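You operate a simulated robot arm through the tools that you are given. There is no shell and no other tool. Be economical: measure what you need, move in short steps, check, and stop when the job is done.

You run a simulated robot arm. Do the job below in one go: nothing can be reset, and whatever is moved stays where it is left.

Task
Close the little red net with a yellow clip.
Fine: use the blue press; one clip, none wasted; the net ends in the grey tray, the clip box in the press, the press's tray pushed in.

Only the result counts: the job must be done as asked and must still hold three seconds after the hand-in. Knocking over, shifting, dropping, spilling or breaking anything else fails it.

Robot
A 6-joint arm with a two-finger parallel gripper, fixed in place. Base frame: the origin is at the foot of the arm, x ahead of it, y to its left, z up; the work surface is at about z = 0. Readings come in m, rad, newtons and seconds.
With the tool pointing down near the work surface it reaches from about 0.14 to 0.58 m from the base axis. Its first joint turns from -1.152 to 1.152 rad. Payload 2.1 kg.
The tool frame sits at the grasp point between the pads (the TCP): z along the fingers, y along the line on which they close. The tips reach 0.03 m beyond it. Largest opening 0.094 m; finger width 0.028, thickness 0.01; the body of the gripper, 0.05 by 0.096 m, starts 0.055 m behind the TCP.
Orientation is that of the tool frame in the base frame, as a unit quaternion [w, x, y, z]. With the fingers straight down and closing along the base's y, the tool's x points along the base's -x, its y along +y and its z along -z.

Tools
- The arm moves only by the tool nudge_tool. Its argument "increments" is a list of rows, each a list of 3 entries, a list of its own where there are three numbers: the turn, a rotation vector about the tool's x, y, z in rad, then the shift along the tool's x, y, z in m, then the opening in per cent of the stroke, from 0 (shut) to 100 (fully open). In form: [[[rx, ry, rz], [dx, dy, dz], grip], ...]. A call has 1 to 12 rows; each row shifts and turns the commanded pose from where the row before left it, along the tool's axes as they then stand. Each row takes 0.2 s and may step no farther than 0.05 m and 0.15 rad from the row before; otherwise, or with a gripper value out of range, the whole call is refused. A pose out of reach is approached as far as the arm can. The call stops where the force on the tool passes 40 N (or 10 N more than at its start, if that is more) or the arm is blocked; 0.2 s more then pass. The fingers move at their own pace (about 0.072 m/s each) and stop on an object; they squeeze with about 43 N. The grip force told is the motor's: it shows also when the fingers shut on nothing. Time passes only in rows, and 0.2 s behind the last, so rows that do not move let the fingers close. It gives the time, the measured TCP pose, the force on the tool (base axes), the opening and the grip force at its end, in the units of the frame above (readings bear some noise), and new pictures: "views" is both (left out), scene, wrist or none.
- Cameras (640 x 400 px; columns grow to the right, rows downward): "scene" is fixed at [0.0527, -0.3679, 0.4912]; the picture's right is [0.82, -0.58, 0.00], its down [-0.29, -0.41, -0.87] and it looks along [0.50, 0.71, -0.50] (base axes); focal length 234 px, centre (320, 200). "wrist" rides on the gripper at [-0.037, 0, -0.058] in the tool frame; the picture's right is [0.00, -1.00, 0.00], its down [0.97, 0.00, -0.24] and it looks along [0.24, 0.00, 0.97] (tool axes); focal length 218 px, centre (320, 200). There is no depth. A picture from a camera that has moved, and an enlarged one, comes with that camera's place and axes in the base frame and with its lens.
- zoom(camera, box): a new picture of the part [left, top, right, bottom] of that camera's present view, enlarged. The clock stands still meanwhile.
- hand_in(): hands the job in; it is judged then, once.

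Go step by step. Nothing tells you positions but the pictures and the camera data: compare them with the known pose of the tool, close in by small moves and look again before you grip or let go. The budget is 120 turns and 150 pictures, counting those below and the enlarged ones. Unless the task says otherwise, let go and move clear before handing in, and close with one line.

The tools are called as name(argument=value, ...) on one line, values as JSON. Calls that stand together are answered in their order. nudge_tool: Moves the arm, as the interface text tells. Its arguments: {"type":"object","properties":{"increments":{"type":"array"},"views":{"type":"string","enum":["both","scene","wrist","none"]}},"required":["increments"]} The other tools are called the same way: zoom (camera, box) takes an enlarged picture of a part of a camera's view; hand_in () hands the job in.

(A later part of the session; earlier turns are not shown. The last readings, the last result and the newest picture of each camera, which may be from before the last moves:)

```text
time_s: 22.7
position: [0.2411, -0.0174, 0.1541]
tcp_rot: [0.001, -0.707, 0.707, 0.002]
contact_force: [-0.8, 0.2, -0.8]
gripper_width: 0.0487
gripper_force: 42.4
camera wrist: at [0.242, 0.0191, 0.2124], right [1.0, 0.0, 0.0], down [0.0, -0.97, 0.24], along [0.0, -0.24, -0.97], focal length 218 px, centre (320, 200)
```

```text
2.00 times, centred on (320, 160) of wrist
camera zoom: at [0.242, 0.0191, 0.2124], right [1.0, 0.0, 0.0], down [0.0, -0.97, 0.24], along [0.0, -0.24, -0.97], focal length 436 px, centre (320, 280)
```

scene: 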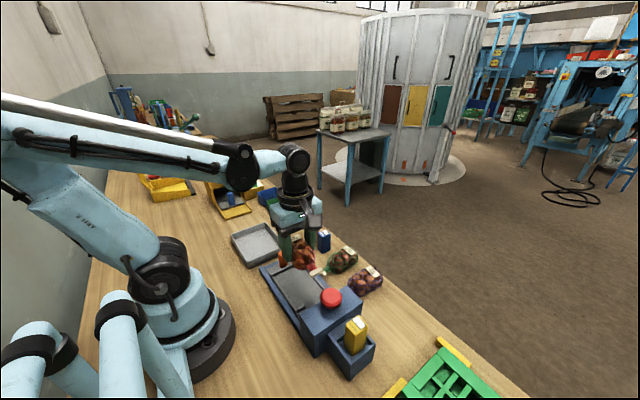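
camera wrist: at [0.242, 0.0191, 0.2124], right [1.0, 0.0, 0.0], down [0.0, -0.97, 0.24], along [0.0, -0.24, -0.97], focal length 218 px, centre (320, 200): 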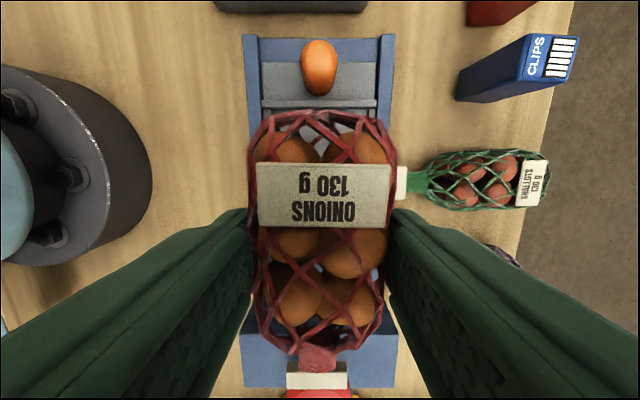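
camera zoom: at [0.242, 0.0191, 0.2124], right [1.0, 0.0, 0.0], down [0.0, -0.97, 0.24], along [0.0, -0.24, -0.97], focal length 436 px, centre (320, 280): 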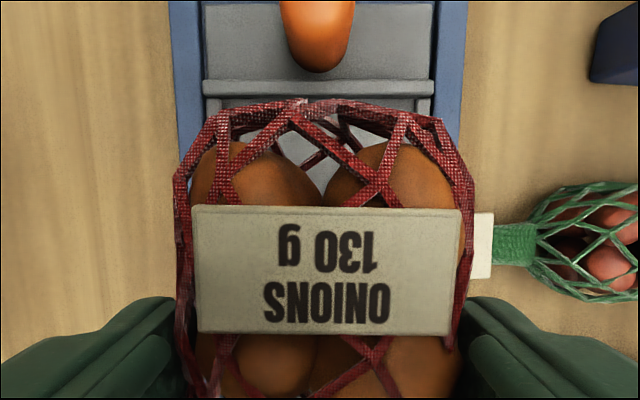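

Centred over the tray. Lowering close to the tray floor.

nudge_tool(increments=[[[0, 0, 0], [0, -0.001, 0.04], 30], [[0, 0, 0], [0, 0, 0.03], 30], [[0, 0, 0], [0, 0, 0.015], 30]])

zoom(camera="scene", box=[220, 220, 400, 360])

```text
time_s: 23.5
position: [0.243, -0.0169, 0.0684]
tcp_rot: [0.0, -0.707, 0.707, 0.002]
contact_force: [-0.2, -0.2, -2.0]
gripper_width: 0.0487
gripper_force: 43.6
camera wrist: at [0.2438, 0.0192, 0.1282], right [1.0, 0.0, 0.0], down [0.0, -0.97, 0.24], along [0.0, -0.24, -0.97], focal length 218 px, centre (320, 200)
```

scene: 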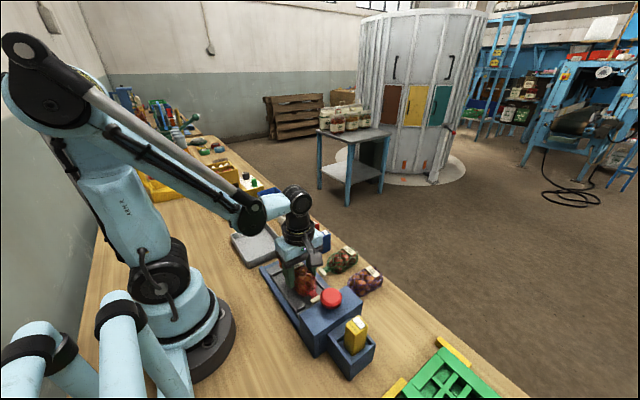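
wrist: 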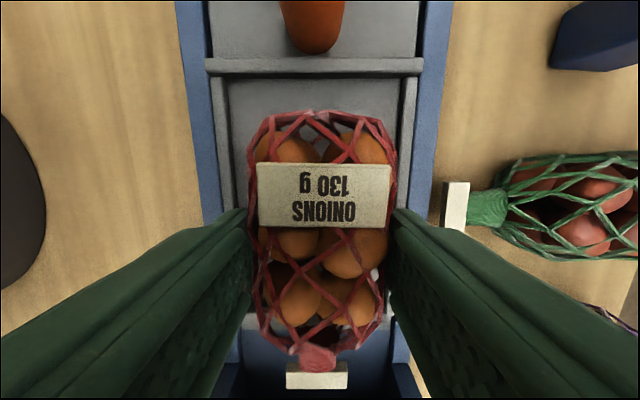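

```text
2.86 times, centred on (310, 290) of scene
camera zoom: at [0.0527, -0.3679, 0.4912], right [0.82, -0.58, 0.0], down [-0.29, -0.41, -0.87], along [0.5, 0.71, -0.5], focal length 669 px, centre (349, -57)
```

zoom: 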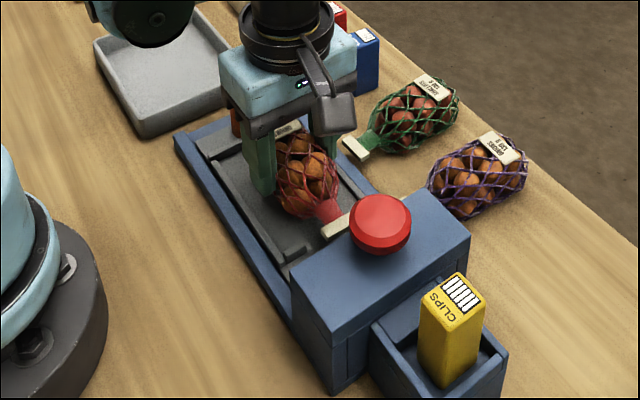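

Position looks good, bag behind the posts with the neck through the gap. Lowering the last bit.

nudge_tool(increments=[[[0, 0, 0], [0, 0.0015, 0.003], 30], [[0, 0, 0], [0, 0, 0.003], 30], [[0, 0, 0], [0, 0, 0.003], 30]])

zoom(camera="scene", box=[240, 240, 360, 330])

```text
time_s: 24.3
position: [0.2404, -0.0176, 0.0609]
tcp_rot: [0.001, 0.707, -0.707, -0.002]
contact_force: [0.3, 0.6, -0.9]
gripper_width: 0.0484
gripper_force: 43.3
camera wrist: at [0.2419, 0.0191, 0.1197], right [1.0, 0.0, 0.0], down [0.0, -0.97, 0.24], along [0.0, -0.24, -0.97], focal length 218 px, centre (320, 200)
```

scene: 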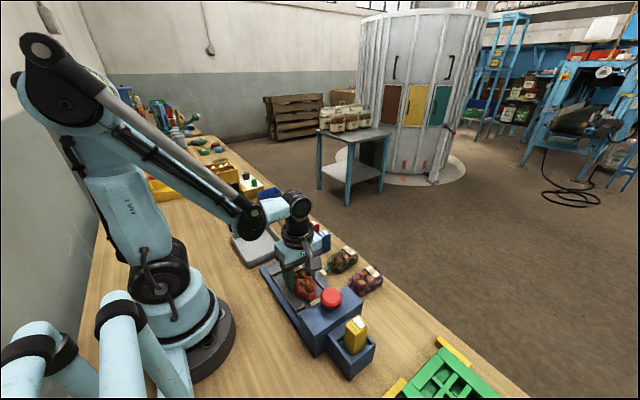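
wrist: 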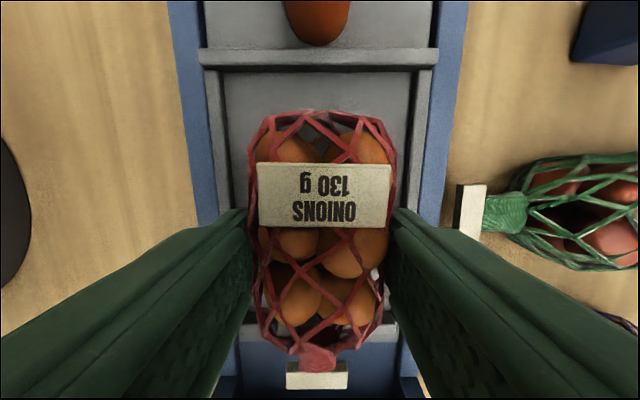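

```text
4.44 times, centred on (300, 285) of scene
camera zoom: at [0.0527, -0.3679, 0.4912], right [0.82, -0.58, 0.0], down [-0.29, -0.41, -0.87], along [0.5, 0.71, -0.5], focal length 1041 px, centre (409, -178)
```

zoom: 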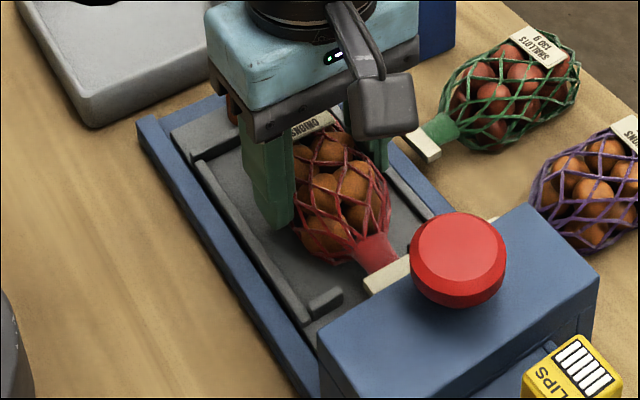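

No contact yet; lowering further in small steps.

nudge_tool(increments=[[[0, 0, 0], [0, -0.001, 0.002], 30], [[0, 0, 0], [0, 0, 0.002], 30], [[0, 0, 0], [0, 0, 0.002], 30]], views="none")

```text
time_s: 24.7
position: [0.2412, -0.017, 0.0591]
tcp_rot: [0.002, 0.707, -0.707, -0.004]
contact_force: [-2.7, 1.3, 21.9]
gripper_width: 0.0484
gripper_force: 42.9
stopped in row 2: the force on the tool passed its limit (the readings are from after the stop); the commanded pose is now the measured one
```

Net has touched down. Releasing gently and rising.

nudge_tool(increments=[[[0, 0, 0], [0, 0, 0], 60], [[0, 0, 0], [0, 0, 0], 64], [[0, 0, 0], [0, 0, -0.02], 66], [[0, 0, 0], [0, 0, -0.04], 70], [[0, 0, 0], [0, 0, -0.05], 70], [[0, 0, 0], [0, 0, -0.03], 70]])

zoom(camera="scene", box=[240, 240, 360, 330])

zoom(camera="wrist", box=[200, 60, 440, 210])

```text
time_s: 26.1
position: [0.241, -0.0165, 0.1971]
tcp_rot: [-0.001, -0.707, 0.707, 0.004]
contact_force: [0.0, 0.5, -0.1]
gripper_width: 0.0661
gripper_force: 0.0
camera wrist: at [0.2423, 0.0198, 0.2575], right [1.0, 0.0, -0.01], down [0.0, -0.97, 0.24], along [-0.01, -0.24, -0.97], focal length 218 px, centre (320, 200)
```

scene: 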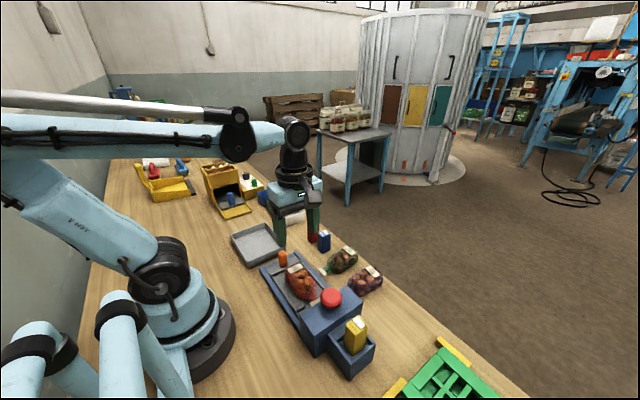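
wrist: 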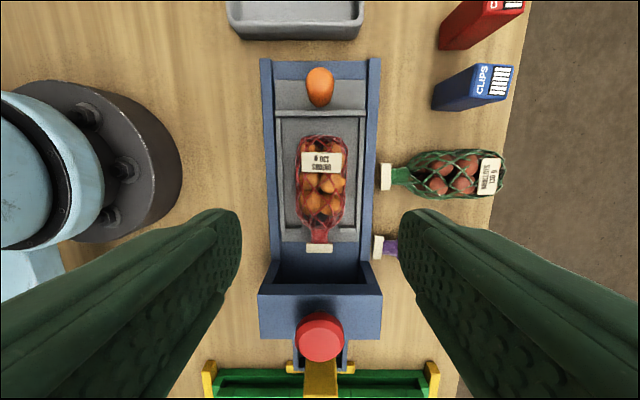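

```text
4.44 times, centred on (300, 285) of scene
camera zoom: at [0.0527, -0.3679, 0.4912], right [0.82, -0.58, 0.0], down [-0.29, -0.41, -0.87], along [0.5, 0.71, -0.5], focal length 1041 px, centre (409, -178)
```

zoom: 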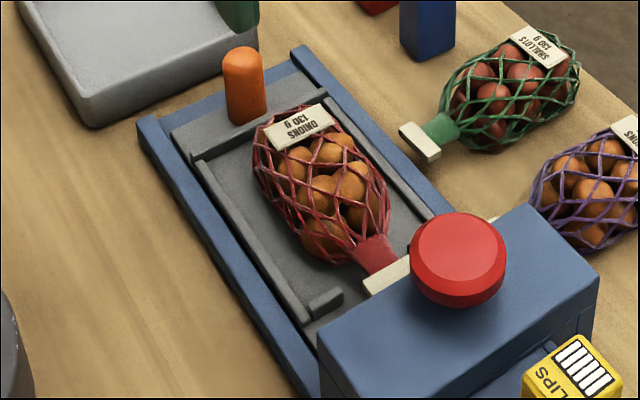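

```text
2.67 times, centred on (320, 135) of wrist
camera zoom: at [0.2423, 0.0198, 0.2575], right [1.0, 0.0, -0.01], down [0.0, -0.97, 0.24], along [-0.01, -0.24, -0.97], focal length 582 px, centre (320, 373)
```

zoom: 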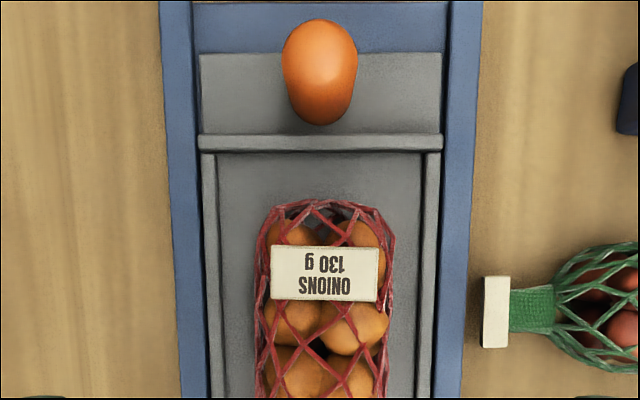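

Net lies well in the tray. Now I'll go over the orange knob to grip it for pushing the tray in.

nudge_tool(increments=[[[0, 0, 0], [-0.045, -0.0005, 0], 50], [[0, 0, 0], [-0.044, -0.0005, 0], 50], [[0, 0, 0], [0, 0, 0.05], 50], [[0, 0, 0], [0, 0, 0.04], 50]])

zoom(camera="scene", box=[240, 220, 360, 310])

```text
time_s: 27.1
position: [0.2428, 0.0721, 0.1087]
tcp_rot: [-0.001, -0.706, 0.708, 0.004]
contact_force: [-0.1, -0.8, -1.2]
gripper_width: 0.047
gripper_force: 0.1
camera wrist: at [0.2439, 0.1089, 0.1676], right [1.0, 0.0, -0.01], down [0.0, -0.97, 0.24], along [-0.01, -0.24, -0.97], focal length 218 px, centre (320, 200)
```

scene: 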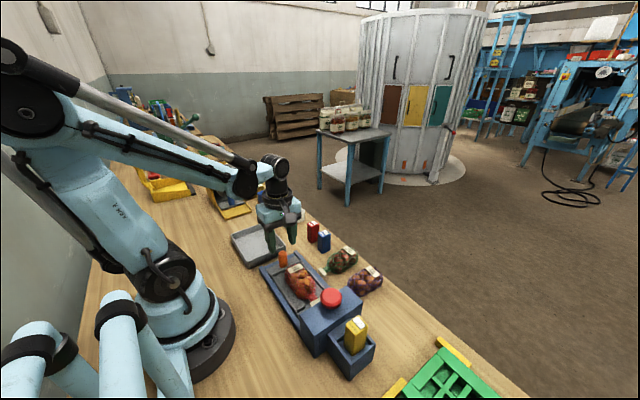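
wrist: 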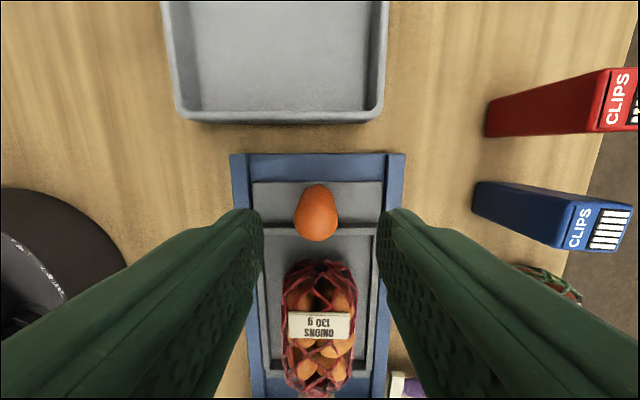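

```text
4.44 times, centred on (300, 265) of scene
camera zoom: at [0.0527, -0.3678, 0.4912], right [0.82, -0.58, 0.0], down [-0.29, -0.41, -0.87], along [0.5, 0.71, -0.5], focal length 1041 px, centre (409, -89)
```

zoom: 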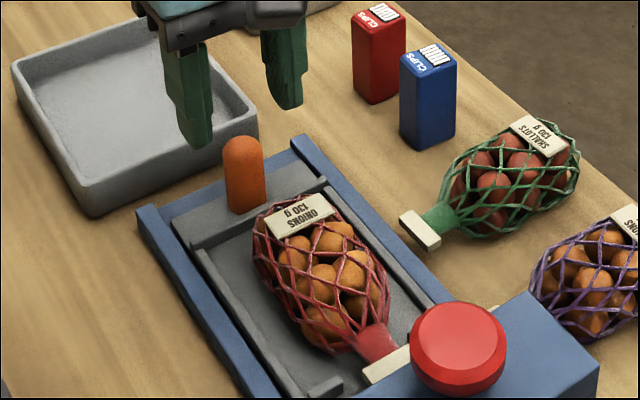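

Aligned with the knob. Lowering and gripping it.

nudge_tool(increments=[[[0, 0, 0], [0, 0.0015, 0.03], 45], [[0, 0, 0], [0, 0, 0.017], 45], [[0, 0, 0], [0, 0, 0], 10], [[0, 0, 0], [0, 0, 0], 10], [[0, 0, 0], [0, 0, 0], 10]])

zoom(camera="scene", box=[240, 220, 360, 310])

```text
time_s: 28.3
position: [0.2407, 0.0723, 0.0622]
tcp_rot: [0.003, 0.707, -0.707, -0.005]
contact_force: [-24.5, 0.0, -9.2]
gripper_width: 0.0234
gripper_force: 44.7
camera wrist: at [0.2416, 0.1079, 0.1206], right [1.0, 0.0, -0.01], down [0.0, -0.97, 0.24], along [-0.01, -0.24, -0.97], focal length 218 px, centre (320, 200)
```

scene: 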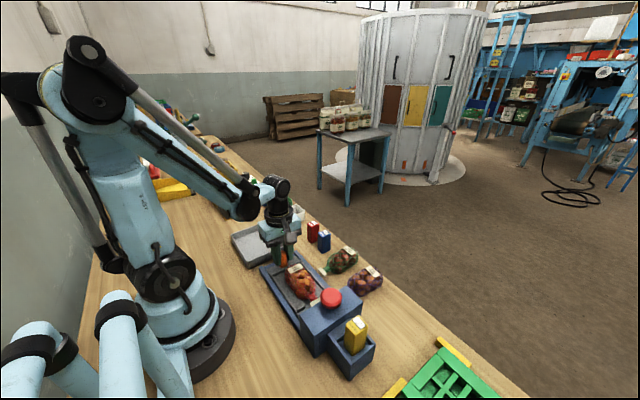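
wrist: 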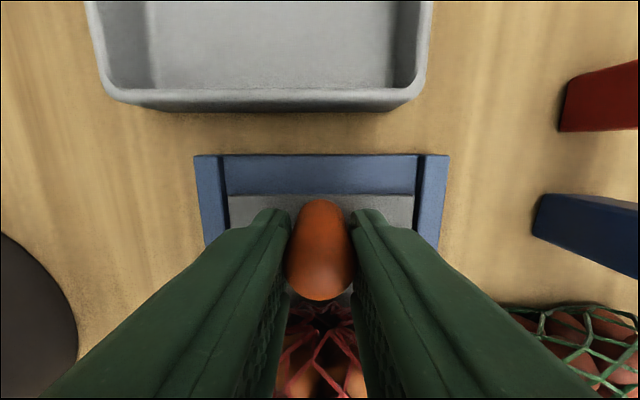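

```text
4.44 times, centred on (300, 265) of scene
camera zoom: at [0.0527, -0.3678, 0.4912], right [0.82, -0.58, 0.0], down [-0.29, -0.41, -0.87], along [0.5, 0.71, -0.5], focal length 1041 px, centre (409, -89)
```

zoom: 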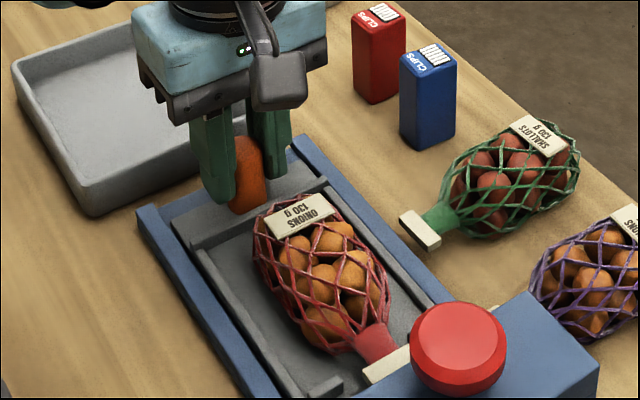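

Grip is slightly off-centre (side force); I'll relieve that and start pushing the tray in gently.

nudge_tool(increments=[[[0, 0, 0], [0, 0.001, 0], 10], [[0, 0, 0], [0.005, 0, 0], 10], [[0, 0, 0], [0.005, 0, 0], 10]], views="scene")

```text
time_s: 28.7
position: [0.2401, 0.0724, 0.0607]
tcp_rot: [-0.001, -0.707, 0.708, 0.003]
contact_force: [-2.4, -1.8, -4.3]
gripper_width: 0.0232
gripper_force: 45.2
stopped in row 2: the force on the tool passed its limit (the readings are from after the stop); the commanded pose is now the measured one
```

scene: 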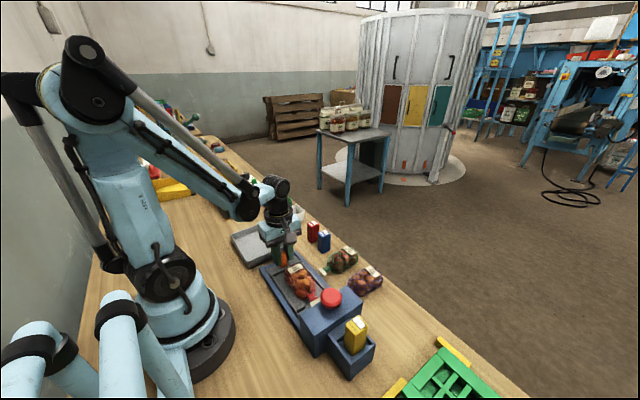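

Side force gone. Trying the push again in smaller steps.

nudge_tool(increments=[[[0, 0, 0], [0.002, 0, 0], 10], [[0, 0, 0], [0.002, 0, 0], 10], [[0, 0, 0], [0.002, 0, 0], 10], [[0, 0, 0], [0.003, 0, 0], 10], [[0, 0, 0], [0.003, 0, 0], 10]], views="none")

```text
time_s: 29.9
position: [0.2396, 0.0594, 0.0609]
tcp_rot: [0.002, 0.708, -0.707, -0.003]
contact_force: [-5.6, 1.5, -25.3]
gripper_width: 0.0233
gripper_force: 45.2
```

The tray slides. I'll relieve the vertical pull and go on.

nudge_tool(increments=[[[0, 0, 0], [0.002, 0, 0.001], 10], [[0, 0, 0], [0.004, 0, 0], 10], [[0, 0, 0], [0.004, 0, 0], 10], [[0, 0, 0], [0.004, 0, 0], 10], [[0, 0, 0], [0.004, 0, 0], 10]])

zoom(camera="scene", box=[240, 240, 360, 330])

```text
time_s: 30.5
position: [0.24, 0.0558, 0.0614]
tcp_rot: [-0.003, -0.707, 0.708, 0.004]
contact_force: [-4.6, 0.2, 7.0]
gripper_width: 0.0231
gripper_force: 45.1
stopped in row 2: the force on the tool passed its limit (the readings are from after the stop); the commanded pose is now the measured one
camera wrist: at [0.2415, 0.0925, 0.1206], right [1.0, 0.0, -0.01], down [0.0, -0.97, 0.24], along [-0.01, -0.24, -0.97], focal length 218 px, centre (320, 200)
```

scene: 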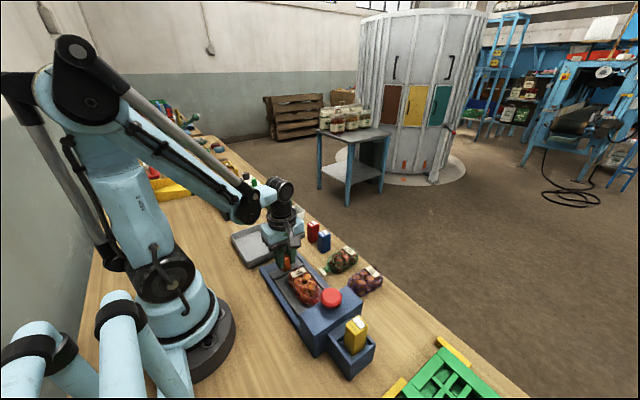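
wrist: 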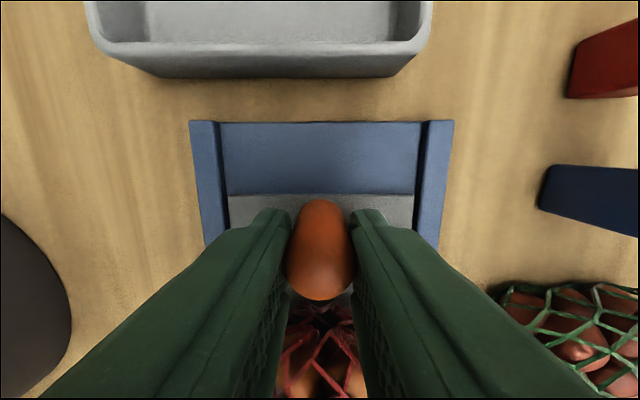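

```text
4.44 times, centred on (300, 285) of scene
camera zoom: at [0.0527, -0.3679, 0.4912], right [0.82, -0.58, 0.0], down [-0.29, -0.41, -0.87], along [0.5, 0.71, -0.5], focal length 1041 px, centre (409, -178)
```

zoom: 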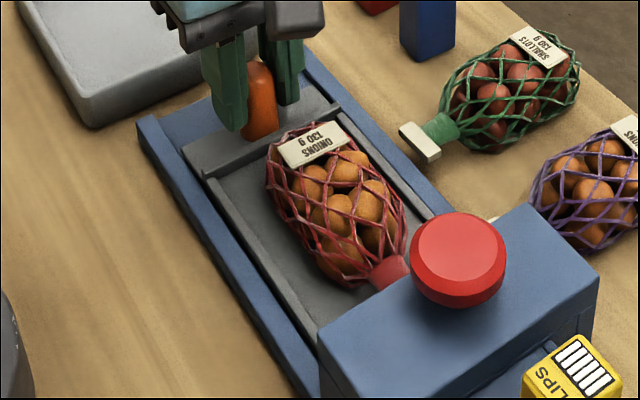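

Gripping over-constrains it; I'll release and push from behind the knob with shut fingers instead.

nudge_tool(increments=[[[0, 0, 0], [0, 0, 0], 45], [[0, 0, 0], [0, 0, 0], 45], [[0, 0, 0], [0, 0, -0.04], 45], [[0, 0, 0], [-0.037, -0.001, 0], 0], [[0, 0, 0], [0, 0, 0], 0], [[0, 0, 0], [0, 0, 0], 0], [[0, 0, 0], [0, 0, 0.03], 0], [[0, 0, 0], [0, 0, 0.012], 0]])

zoom(camera="scene", box=[240, 220, 360, 310])

```text
time_s: 32.3
position: [0.2415, 0.091, 0.0586]
tcp_rot: [-0.003, -0.707, 0.707, 0.005]
contact_force: [-0.6, -0.5, -0.4]
gripper_width: 0.0001
gripper_force: 32.4
camera wrist: at [0.2431, 0.1284, 0.1182], right [1.0, 0.0, -0.01], down [0.0, -0.97, 0.24], along [-0.01, -0.24, -0.97], focal length 218 px, centre (320, 200)
```

scene: 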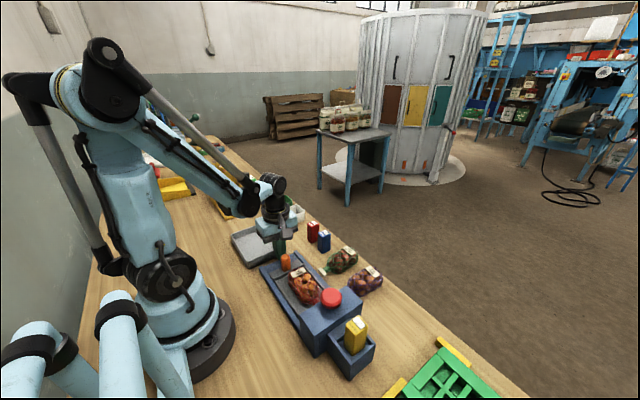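
wrist: 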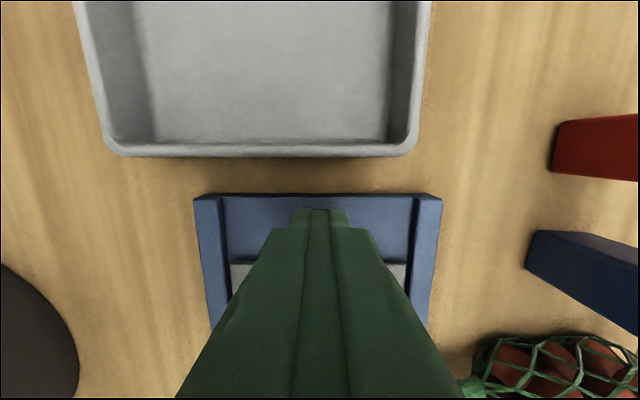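

```text
4.44 times, centred on (300, 265) of scene
camera zoom: at [0.0527, -0.3678, 0.4912], right [0.82, -0.58, 0.0], down [-0.29, -0.41, -0.87], along [0.5, 0.71, -0.5], focal length 1041 px, centre (409, -89)
```

zoom: 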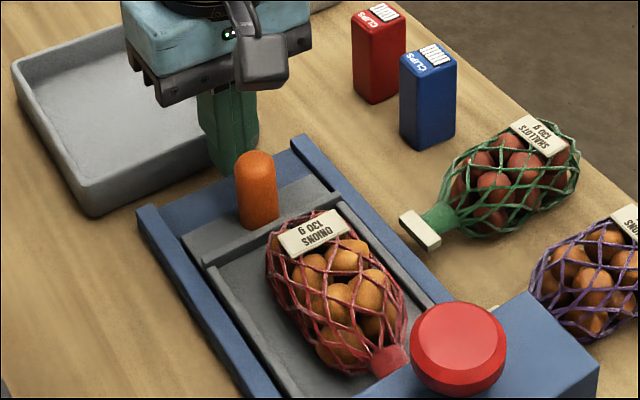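

Fingers shut behind the knob; pushing in.

nudge_tool(increments=[[[0, 0, 0], [0.008, 0, 0], 0], [[0, 0, 0], [0.004, 0, 0], 0], [[0, 0, 0], [0.004, 0, 0], 0], [[0, 0, 0], [0.004, 0, 0], 0], [[0, 0, 0], [0.004, 0, 0], 0], [[0, 0, 0], [0.004, 0, 0], 0], [[0, 0, 0], [0.004, 0, 0], 0], [[0, 0, 0], [0.004, 0, 0], 0], [[0, 0, 0], [0.004, 0, 0], 0]])

zoom(camera="scene", box=[240, 230, 360, 320])

```text
time_s: 34.3
position: [0.2403, 0.0535, 0.0594]
tcp_rot: [0.003, 0.707, -0.707, -0.006]
contact_force: [-0.8, 0.7, -0.4]
gripper_width: 0.0
gripper_force: 33.0
camera wrist: at [0.2429, 0.0893, 0.1182], right [1.0, 0.0, -0.01], down [0.0, -0.97, 0.24], along [-0.01, -0.24, -0.97], focal length 218 px, centre (320, 200)
```

scene: 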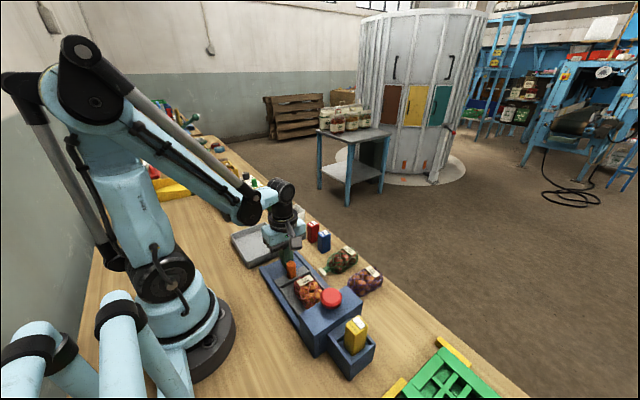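
wrist: 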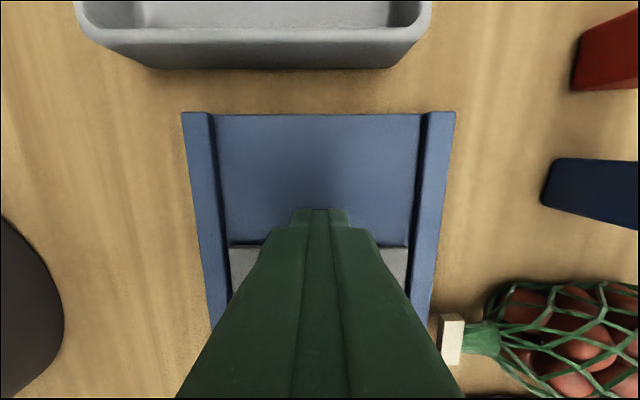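

```text
4.44 times, centred on (300, 275) of scene
camera zoom: at [0.0527, -0.3679, 0.4912], right [0.82, -0.58, 0.0], down [-0.29, -0.41, -0.87], along [0.5, 0.71, -0.5], focal length 1041 px, centre (409, -133)
```

zoom: 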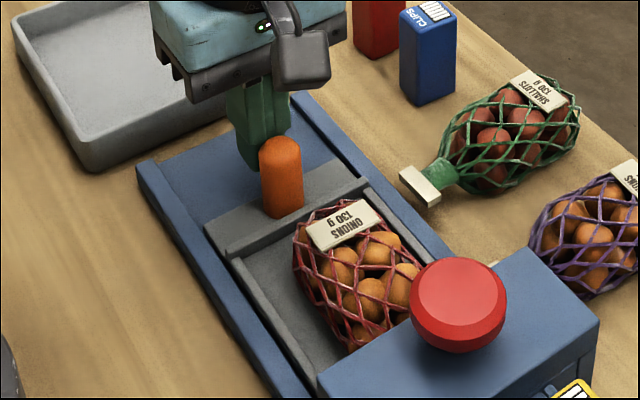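

Sliding smoothly; pushing on to the stop.

nudge_tool(increments=[[[0, 0, 0], [0.004, 0, 0], 0], [[0, 0, 0], [0.004, 0, 0], 0], [[0, 0, 0], [0.004, 0, 0], 0], [[0, 0, 0], [0.004, 0, 0], 0], [[0, 0, 0], [0.004, 0, 0], 0]])

zoom(camera="scene", box=[240, 230, 360, 320])

```text
time_s: 35.5
position: [0.2414, 0.0338, 0.0597]
tcp_rot: [-0.003, -0.707, 0.707, 0.005]
contact_force: [0.2, 2.8, 1.1]
gripper_width: 0.0001
gripper_force: 32.8
camera wrist: at [0.243, 0.0698, 0.1182], right [1.0, 0.0, -0.01], down [0.0, -0.97, 0.24], along [-0.01, -0.24, -0.97], focal length 218 px, centre (320, 200)
```

scene: 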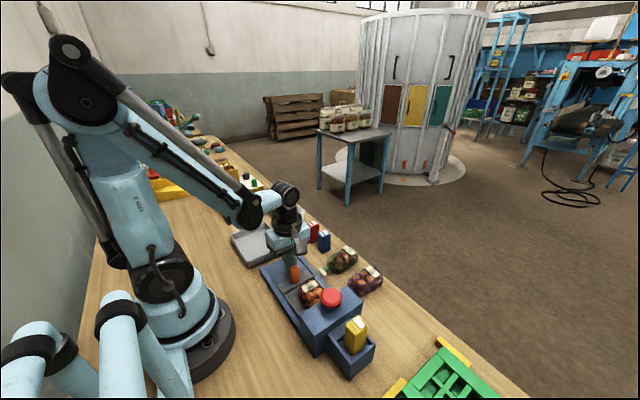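
wrist: 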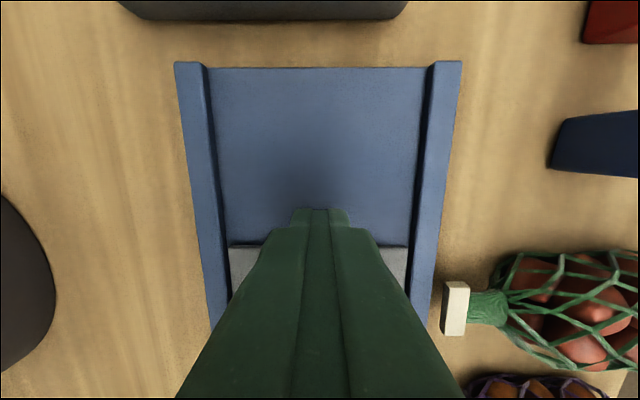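

```text
4.44 times, centred on (300, 275) of scene
camera zoom: at [0.0527, -0.3678, 0.4912], right [0.82, -0.58, 0.0], down [-0.29, -0.41, -0.87], along [0.5, 0.71, -0.5], focal length 1041 px, centre (409, -133)
```

zoom: 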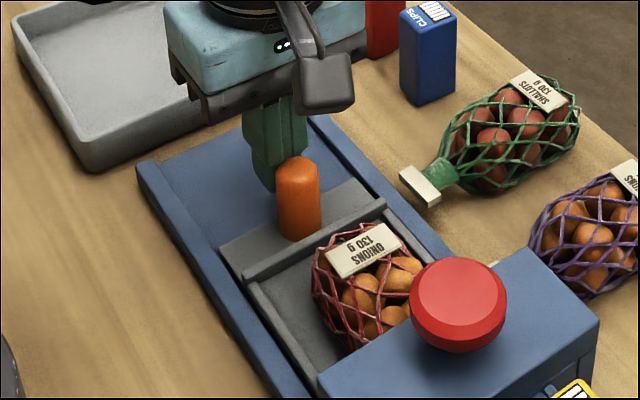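

Still free; continuing to the stop with small steps.

nudge_tool(increments=[[[0, 0, 0], [0.003, 0, 0], 0], [[0, 0, 0], [0.003, 0, 0], 0], [[0, 0, 0], [0.003, 0, 0], 0], [[0, 0, 0], [0.003, 0, 0], 0], [[0, 0, 0], [0.003, 0, 0], 0]])

zoom(camera="scene", box=[240, 230, 360, 320])

```text
time_s: 36.0
position: [0.2419, 0.0336, 0.059]
tcp_rot: [-0.004, 0.709, -0.705, -0.012]
contact_force: [0.1, 8.8, 1.5]
gripper_width: 0.0
gripper_force: 33.6
stopped in row 2: the force on the tool passed its limit (the readings are from after the stop); the commanded pose is now the measured one
camera wrist: at [0.2427, 0.0685, 0.119], right [1.0, 0.01, -0.01], down [0.01, -0.98, 0.22], along [-0.01, -0.22, -0.98], focal length 218 px, centre (320, 200)
```

scene: 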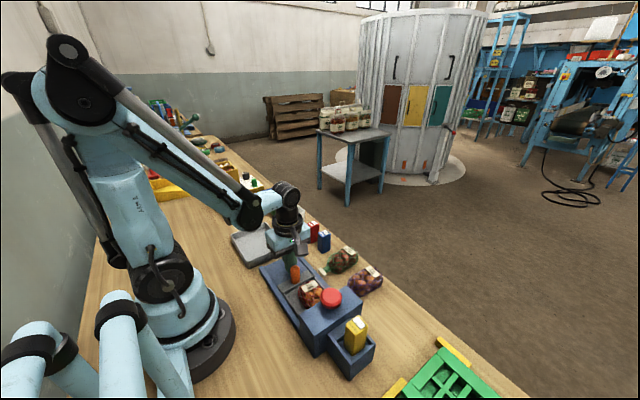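
wrist: 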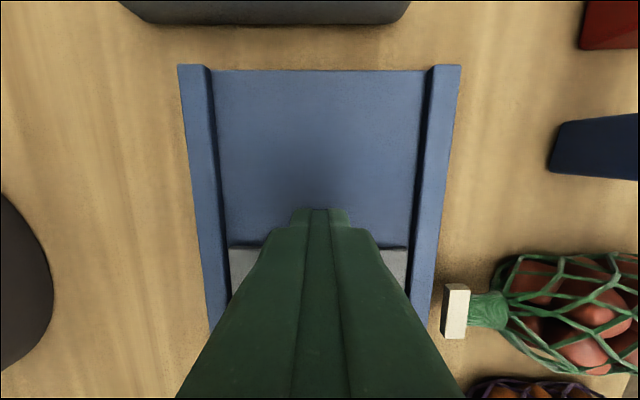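

```text
4.44 times, centred on (300, 275) of scene
camera zoom: at [0.0527, -0.3679, 0.4912], right [0.82, -0.58, 0.0], down [-0.29, -0.41, -0.87], along [0.5, 0.71, -0.5], focal length 1041 px, centre (409, -133)
```

zoom: 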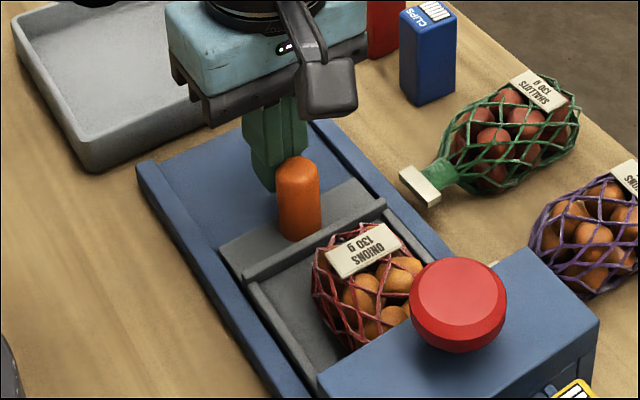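

The tray is at its stop. Next: retreat, rise and go over the red button.

nudge_tool(increments=[[[0, 0, 0], [-0.012, 0, 0], 0], [[0, 0, 0], [0, 0, -0.05], 0], [[0, 0, 0], [0, 0, -0.05], 0], [[0, 0, 0], [0, 0, -0.03], 0], [[0, 0, 0], [0.046, 0, 0], 0], [[0, 0, 0], [0.046, 0, 0], 0], [[0, 0, 0], [0.046, 0, 0], 0], [[0, 0, 0], [0.047, 0, 0], 0]])

zoom(camera="scene", box=[260, 230, 400, 340])

```text
time_s: 37.8
position: [0.2461, -0.1434, 0.1849]
tcp_rot: [-0.004, 0.709, -0.705, -0.01]
contact_force: [0.4, 0.1, 0.7]
gripper_width: 0.0
gripper_force: 33.2
camera wrist: at [0.2469, -0.1082, 0.2453], right [1.0, 0.01, -0.01], down [0.01, -0.98, 0.22], along [-0.01, -0.22, -0.98], focal length 218 px, centre (320, 200)
```

scene: 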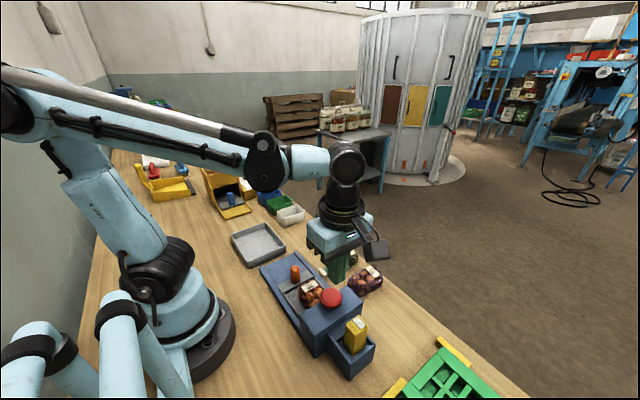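
wrist: 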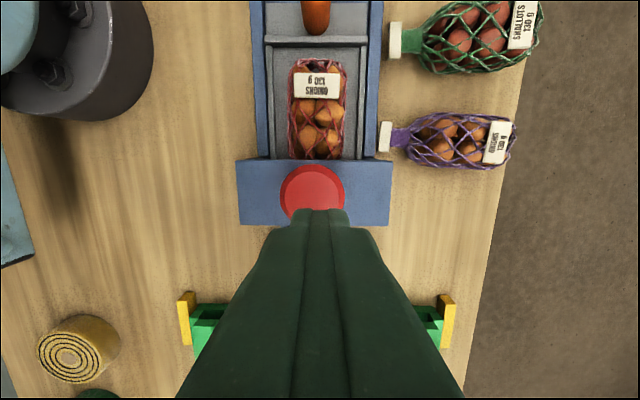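

```text
3.64 times, centred on (330, 285) of scene
camera zoom: at [0.0527, -0.3678, 0.4912], right [0.82, -0.58, 0.0], down [-0.29, -0.41, -0.87], along [0.5, 0.71, -0.5], focal length 852 px, centre (284, -109)
```

zoom: 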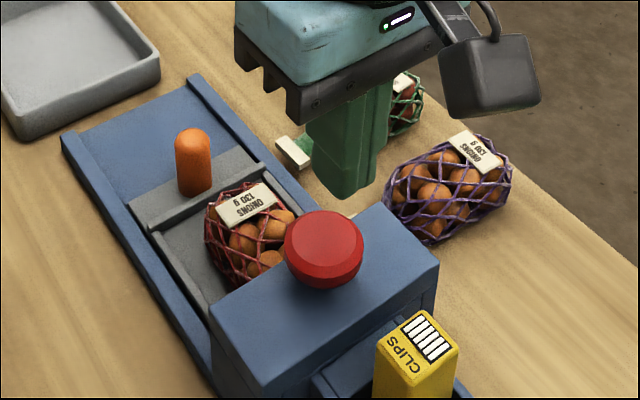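

I'll centre on the button (~(0.241, -0.137)) and go down to just above it.

nudge_tool(increments=[[[0, 0, 0], [-0.006, 0.005, 0.025], 0], [[0, 0, 0], [0, 0, 0.012], 0]])

zoom(camera="scene", box=[260, 230, 400, 340])

```text
time_s: 38.4
position: [0.2395, -0.1358, 0.1475]
tcp_rot: [-0.003, 0.709, -0.705, -0.01]
contact_force: [0.5, 0.2, 0.7]
gripper_width: 0.0001
gripper_force: 32.4
camera wrist: at [0.2405, -0.1008, 0.2077], right [1.0, 0.0, -0.01], down [0.01, -0.98, 0.22], along [-0.01, -0.22, -0.98], focal length 218 px, centre (320, 200)
```

scene: 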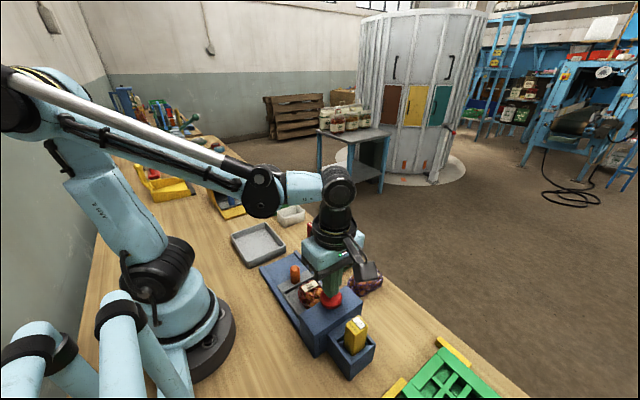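
wrist: 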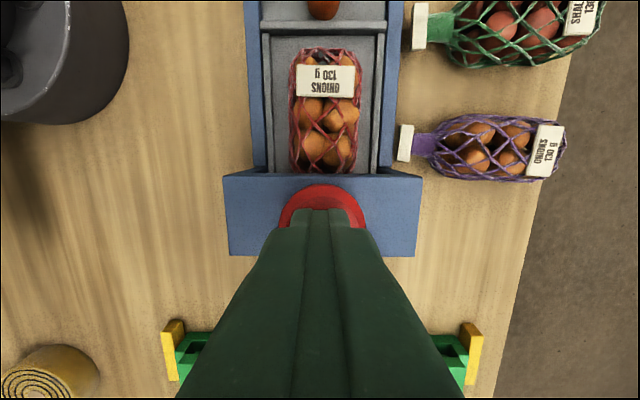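

```text
3.64 times, centred on (330, 285) of scene
camera zoom: at [0.0527, -0.3679, 0.4912], right [0.82, -0.58, 0.0], down [-0.29, -0.41, -0.87], along [0.5, 0.71, -0.5], focal length 852 px, centre (284, -109)
```

zoom: 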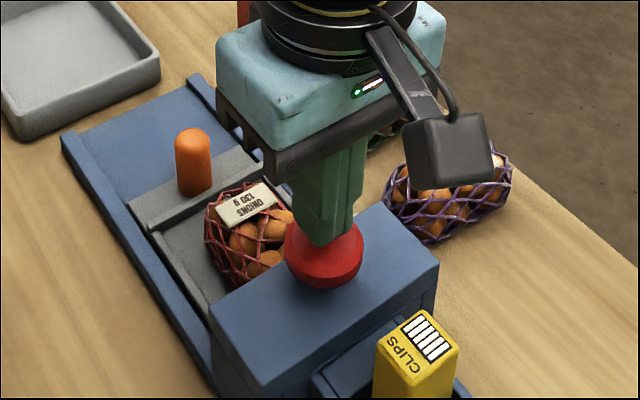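

Centred over the button. Pressing down once, in small steps until it bottoms.

nudge_tool(increments=[[[0, 0, 0], [0, 0, 0.004], 0], [[0, 0, 0], [0, 0, 0.004], 0], [[0, 0, 0], [0, 0, 0.003], 0], [[0, 0, 0], [0, 0, 0.003], 0], [[0, 0, 0], [0, 0, 0.003], 0], [[0, 0, 0], [0, 0, 0.003], 0], [[0, 0, 0], [0, 0, 0.003], 0], [[0, 0, 0], [0, 0, 0.003], 0]])

zoom(camera="scene", box=[260, 230, 400, 340])

```text
time_s: 40.2
position: [0.2381, -0.1363, 0.1253]
tcp_rot: [-0.003, 0.708, -0.706, -0.012]
contact_force: [-4.3, 2.4, 27.8]
gripper_width: 0.0002
gripper_force: 33.2
stopped in row 8: the force on the tool passed its limit (the readings are from after the stop); the commanded pose is now the measured one
camera wrist: at [0.2398, -0.1006, 0.1854], right [1.0, 0.0, -0.01], down [0.01, -0.98, 0.22], along [-0.01, -0.22, -0.98], focal length 218 px, centre (320, 200)
```

scene: 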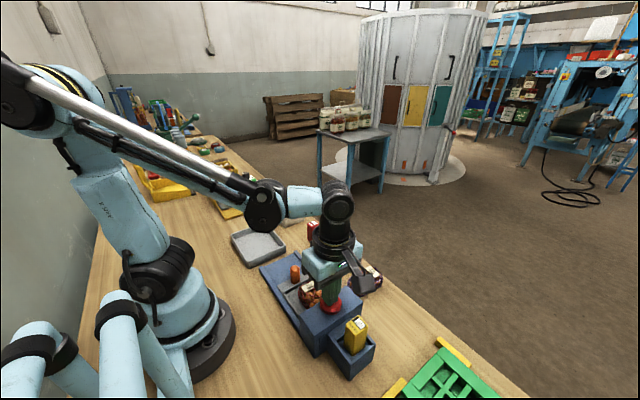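
wrist: 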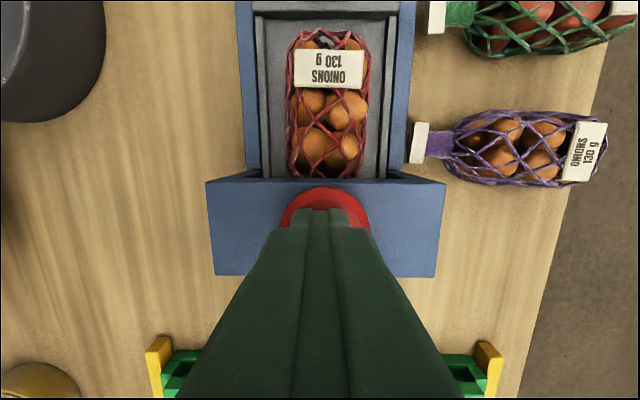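

```text
3.64 times, centred on (330, 285) of scene
camera zoom: at [0.0526, -0.3678, 0.4913], right [0.82, -0.58, 0.0], down [-0.29, -0.41, -0.87], along [0.5, 0.71, -0.5], focal length 852 px, centre (284, -109)
```

zoom: 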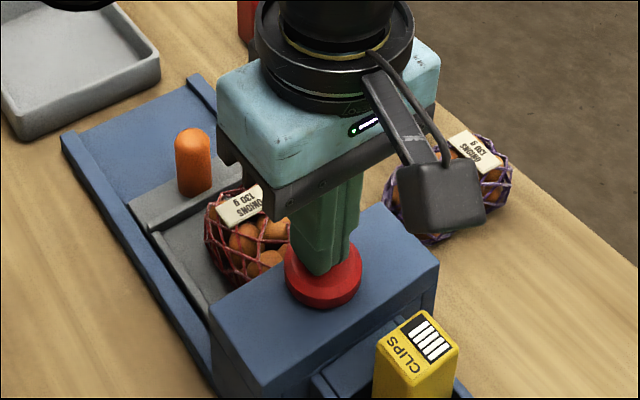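

The button went down and bottomed. Rising and comparing the number of clips shown on the box.

nudge_tool(increments=[[[0, 0, 0], [0, 0, -0.02], 0], [[0, 0, 0], [0, 0, -0.04], 0], [[0, 0, 0], [-0.045, 0, -0.02], 0], [[0, 0, 0], [-0.045, 0, 0], 0]])

zoom(camera="scene", box=[310, 280, 390, 340])

zoom(camera="wrist", box=[220, 100, 420, 225])

```text
time_s: 41.2
position: [0.2393, -0.0482, 0.2069]
tcp_rot: [-0.003, 0.709, -0.706, -0.012]
contact_force: [0.0, -0.3, 0.3]
gripper_width: 0.0004
gripper_force: 32.6
camera wrist: at [0.2406, -0.0143, 0.2662], right [1.0, 0.0, -0.01], down [0.01, -0.98, 0.22], along [-0.01, -0.22, -0.98], focal length 218 px, centre (320, 200)
```

scene: 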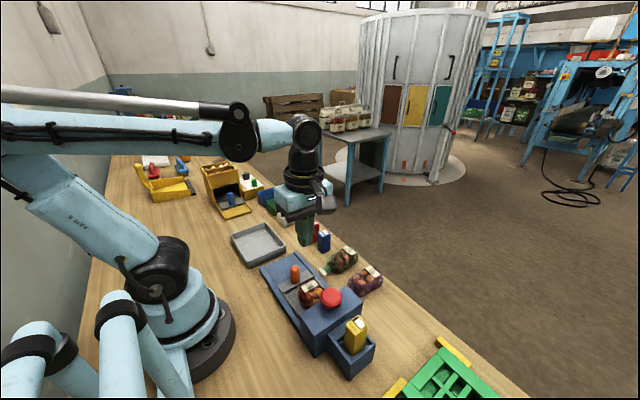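
wrist: 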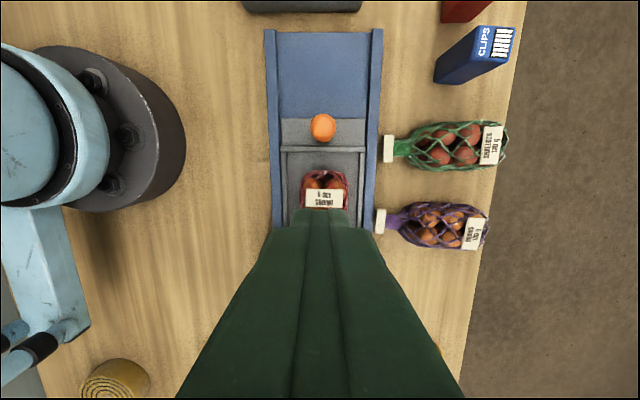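

```text
6.67 times, centred on (350, 310) of scene
camera zoom: at [0.0527, -0.3679, 0.4912], right [0.82, -0.58, 0.0], down [-0.29, -0.41, -0.87], along [0.5, 0.71, -0.5], focal length 1562 px, centre (120, -533)
```

zoom: 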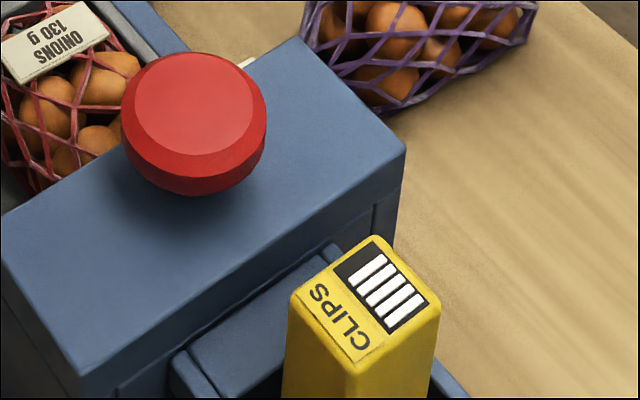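

```text
3.20 times, centred on (320, 162) of wrist
camera zoom: at [0.2406, -0.0143, 0.2662], right [1.0, 0.0, -0.01], down [0.01, -0.98, 0.22], along [-0.01, -0.22, -0.98], focal length 698 px, centre (320, 320)
```

zoom: 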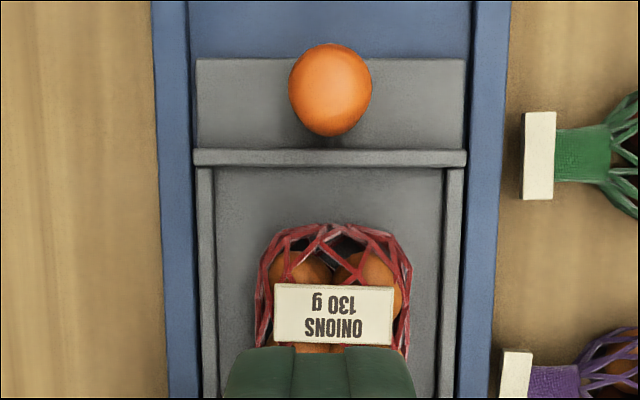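

The button popped back up and the box shows fewer clips; I'll count them closely.

zoom(camera="scene", box=[343, 312, 369, 330])

```text
16.00 times, centred on (356, 321) of scene
camera zoom: at [0.0527, -0.3679, 0.4912], right [0.82, -0.58, 0.0], down [-0.29, -0.41, -0.87], along [0.5, 0.71, -0.5], focal length 3748 px, centre (-256, -1736)
```

zoom: 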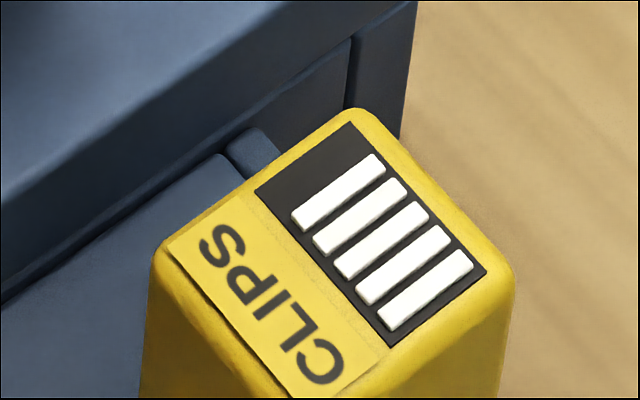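

Exactly one clip was used (6 → 5). Now I'll grip the knob to pull the tray out.

nudge_tool(increments=[[[0, 0, 0], [-0.03, -0.0008, 0], 45], [[0, 0, 0], [-0.027, 0, 0], 45], [[0, 0, 0], [0, 0, 0.05], 45], [[0, 0, 0], [0, 0, 0.05], 45]])

zoom(camera="scene", box=[240, 230, 360, 320])

```text
time_s: 42.2
position: [0.2398, 0.0148, 0.1072]
tcp_rot: [-0.002, 0.708, -0.706, -0.011]
contact_force: [-0.5, 0.5, 0.3]
gripper_width: 0.0424
gripper_force: 0.1
camera wrist: at [0.2407, 0.05, 0.1674], right [1.0, 0.0, -0.01], down [0.01, -0.98, 0.22], along [-0.01, -0.22, -0.98], focal length 218 px, centre (320, 200)
```

scene: 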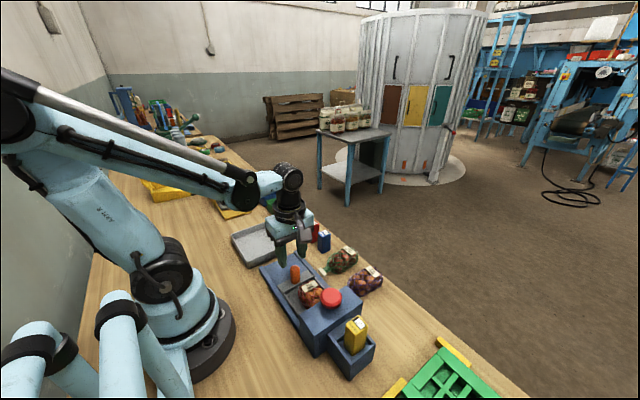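
wrist: 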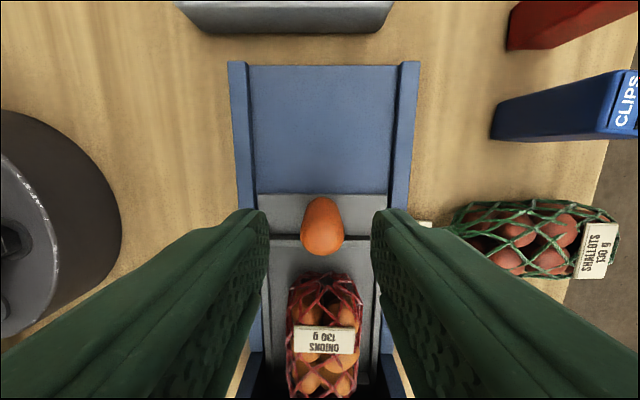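

```text
4.44 times, centred on (300, 275) of scene
camera zoom: at [0.0527, -0.3678, 0.4912], right [0.82, -0.58, 0.0], down [-0.29, -0.41, -0.87], along [0.5, 0.71, -0.5], focal length 1041 px, centre (409, -133)
```

zoom: 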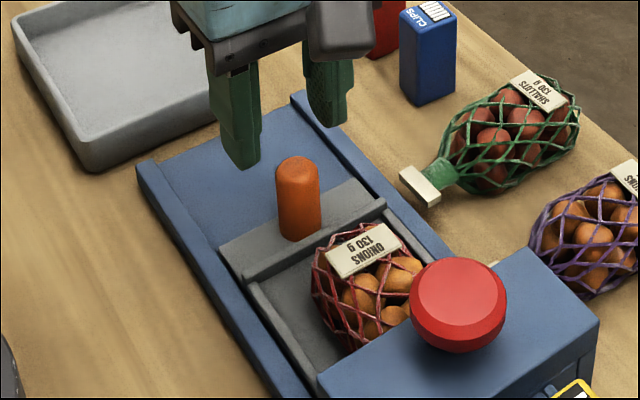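

Centre on the knob, lower, grip, then start pulling out gently.

nudge_tool(increments=[[[0, 0, 0], [0.006, 0, 0.025], 45], [[0, 0, 0], [0, 0, 0.02], 45], [[0, 0, 0], [0, 0, 0], 20], [[0, 0, 0], [0, 0, 0], 18], [[0, 0, 0], [0, 0, 0], 18]], views="none")

```text
time_s: 43.4
position: [0.2393, 0.0077, 0.0639]
tcp_rot: [-0.004, 0.709, -0.705, -0.011]
contact_force: [15.7, -0.4, -7.1]
gripper_width: 0.0253
gripper_force: 7.3
```

nudge_tool(increments=[[[0, 0, 0], [0, -0.0007, 0], 10], [[0, 0, 0], [0, 0, 0], 10], [[0, 0, 0], [-0.003, 0, 0], 10], [[0, 0, 0], [-0.003, 0, 0], 10], [[0, 0, 0], [-0.003, 0, 0], 10], [[0, 0, 0], [-0.003, 0, 0], 10]], views="scene")

```text
time_s: 44.8
position: [0.2397, 0.0184, 0.0637]
tcp_rot: [-0.005, 0.708, -0.706, -0.009]
contact_force: [21.4, -1.1, 13.6]
gripper_width: 0.0233
gripper_force: 45.1
```

scene: 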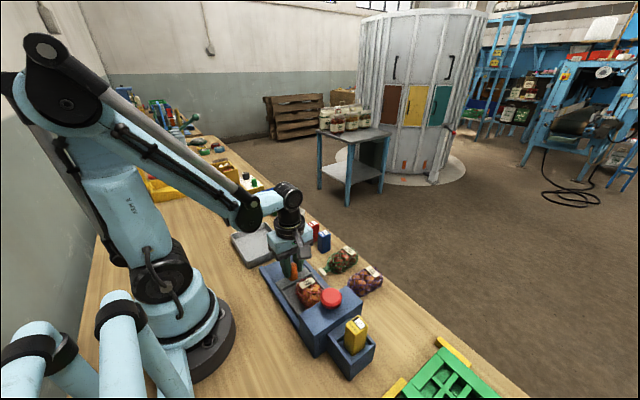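

The pull works, and I'll trim the side (+x) and vertical force while continuing.

nudge_tool(increments=[[[0, 0, 0], [-0.002, -0.0008, -0.0005], 10], [[0, 0, 0], [-0.004, 0, 0], 10], [[0, 0, 0], [-0.004, 0, 0], 10], [[0, 0, 0], [-0.004, 0, 0], 10], [[0, 0, 0], [-0.004, 0, 0], 10]], views="none")

```text
time_s: 46.0
position: [0.2401, 0.0361, 0.0631]
tcp_rot: [-0.006, 0.708, -0.706, -0.009]
contact_force: [0.7, 0.2, -0.2]
gripper_width: 0.0233
gripper_force: 45.4
stopped in row 5: the force on the tool passed its limit (the readings are from after the stop); the commanded pose is now the measured one
```

nudge_tool(increments=[[[0, 0, 0], [-0.003, 0, 0], 10], [[0, 0, 0], [-0.004, 0, 0], 10], [[0, 0, 0], [-0.004, 0, 0], 10], [[0, 0, 0], [-0.004, 0, 0], 10], [[0, 0, 0], [-0.004, 0, 0], 10]], views="none")

```text
time_s: 47.3
position: [0.2404, 0.0548, 0.0642]
tcp_rot: [-0.007, 0.708, -0.706, -0.009]
contact_force: [-1.1, 1.1, -3.9]
gripper_width: 0.0232
gripper_force: 44.7
stopped in row 5: the force on the tool passed its limit (the readings are from after the stop); the commanded pose is now the measured one
```

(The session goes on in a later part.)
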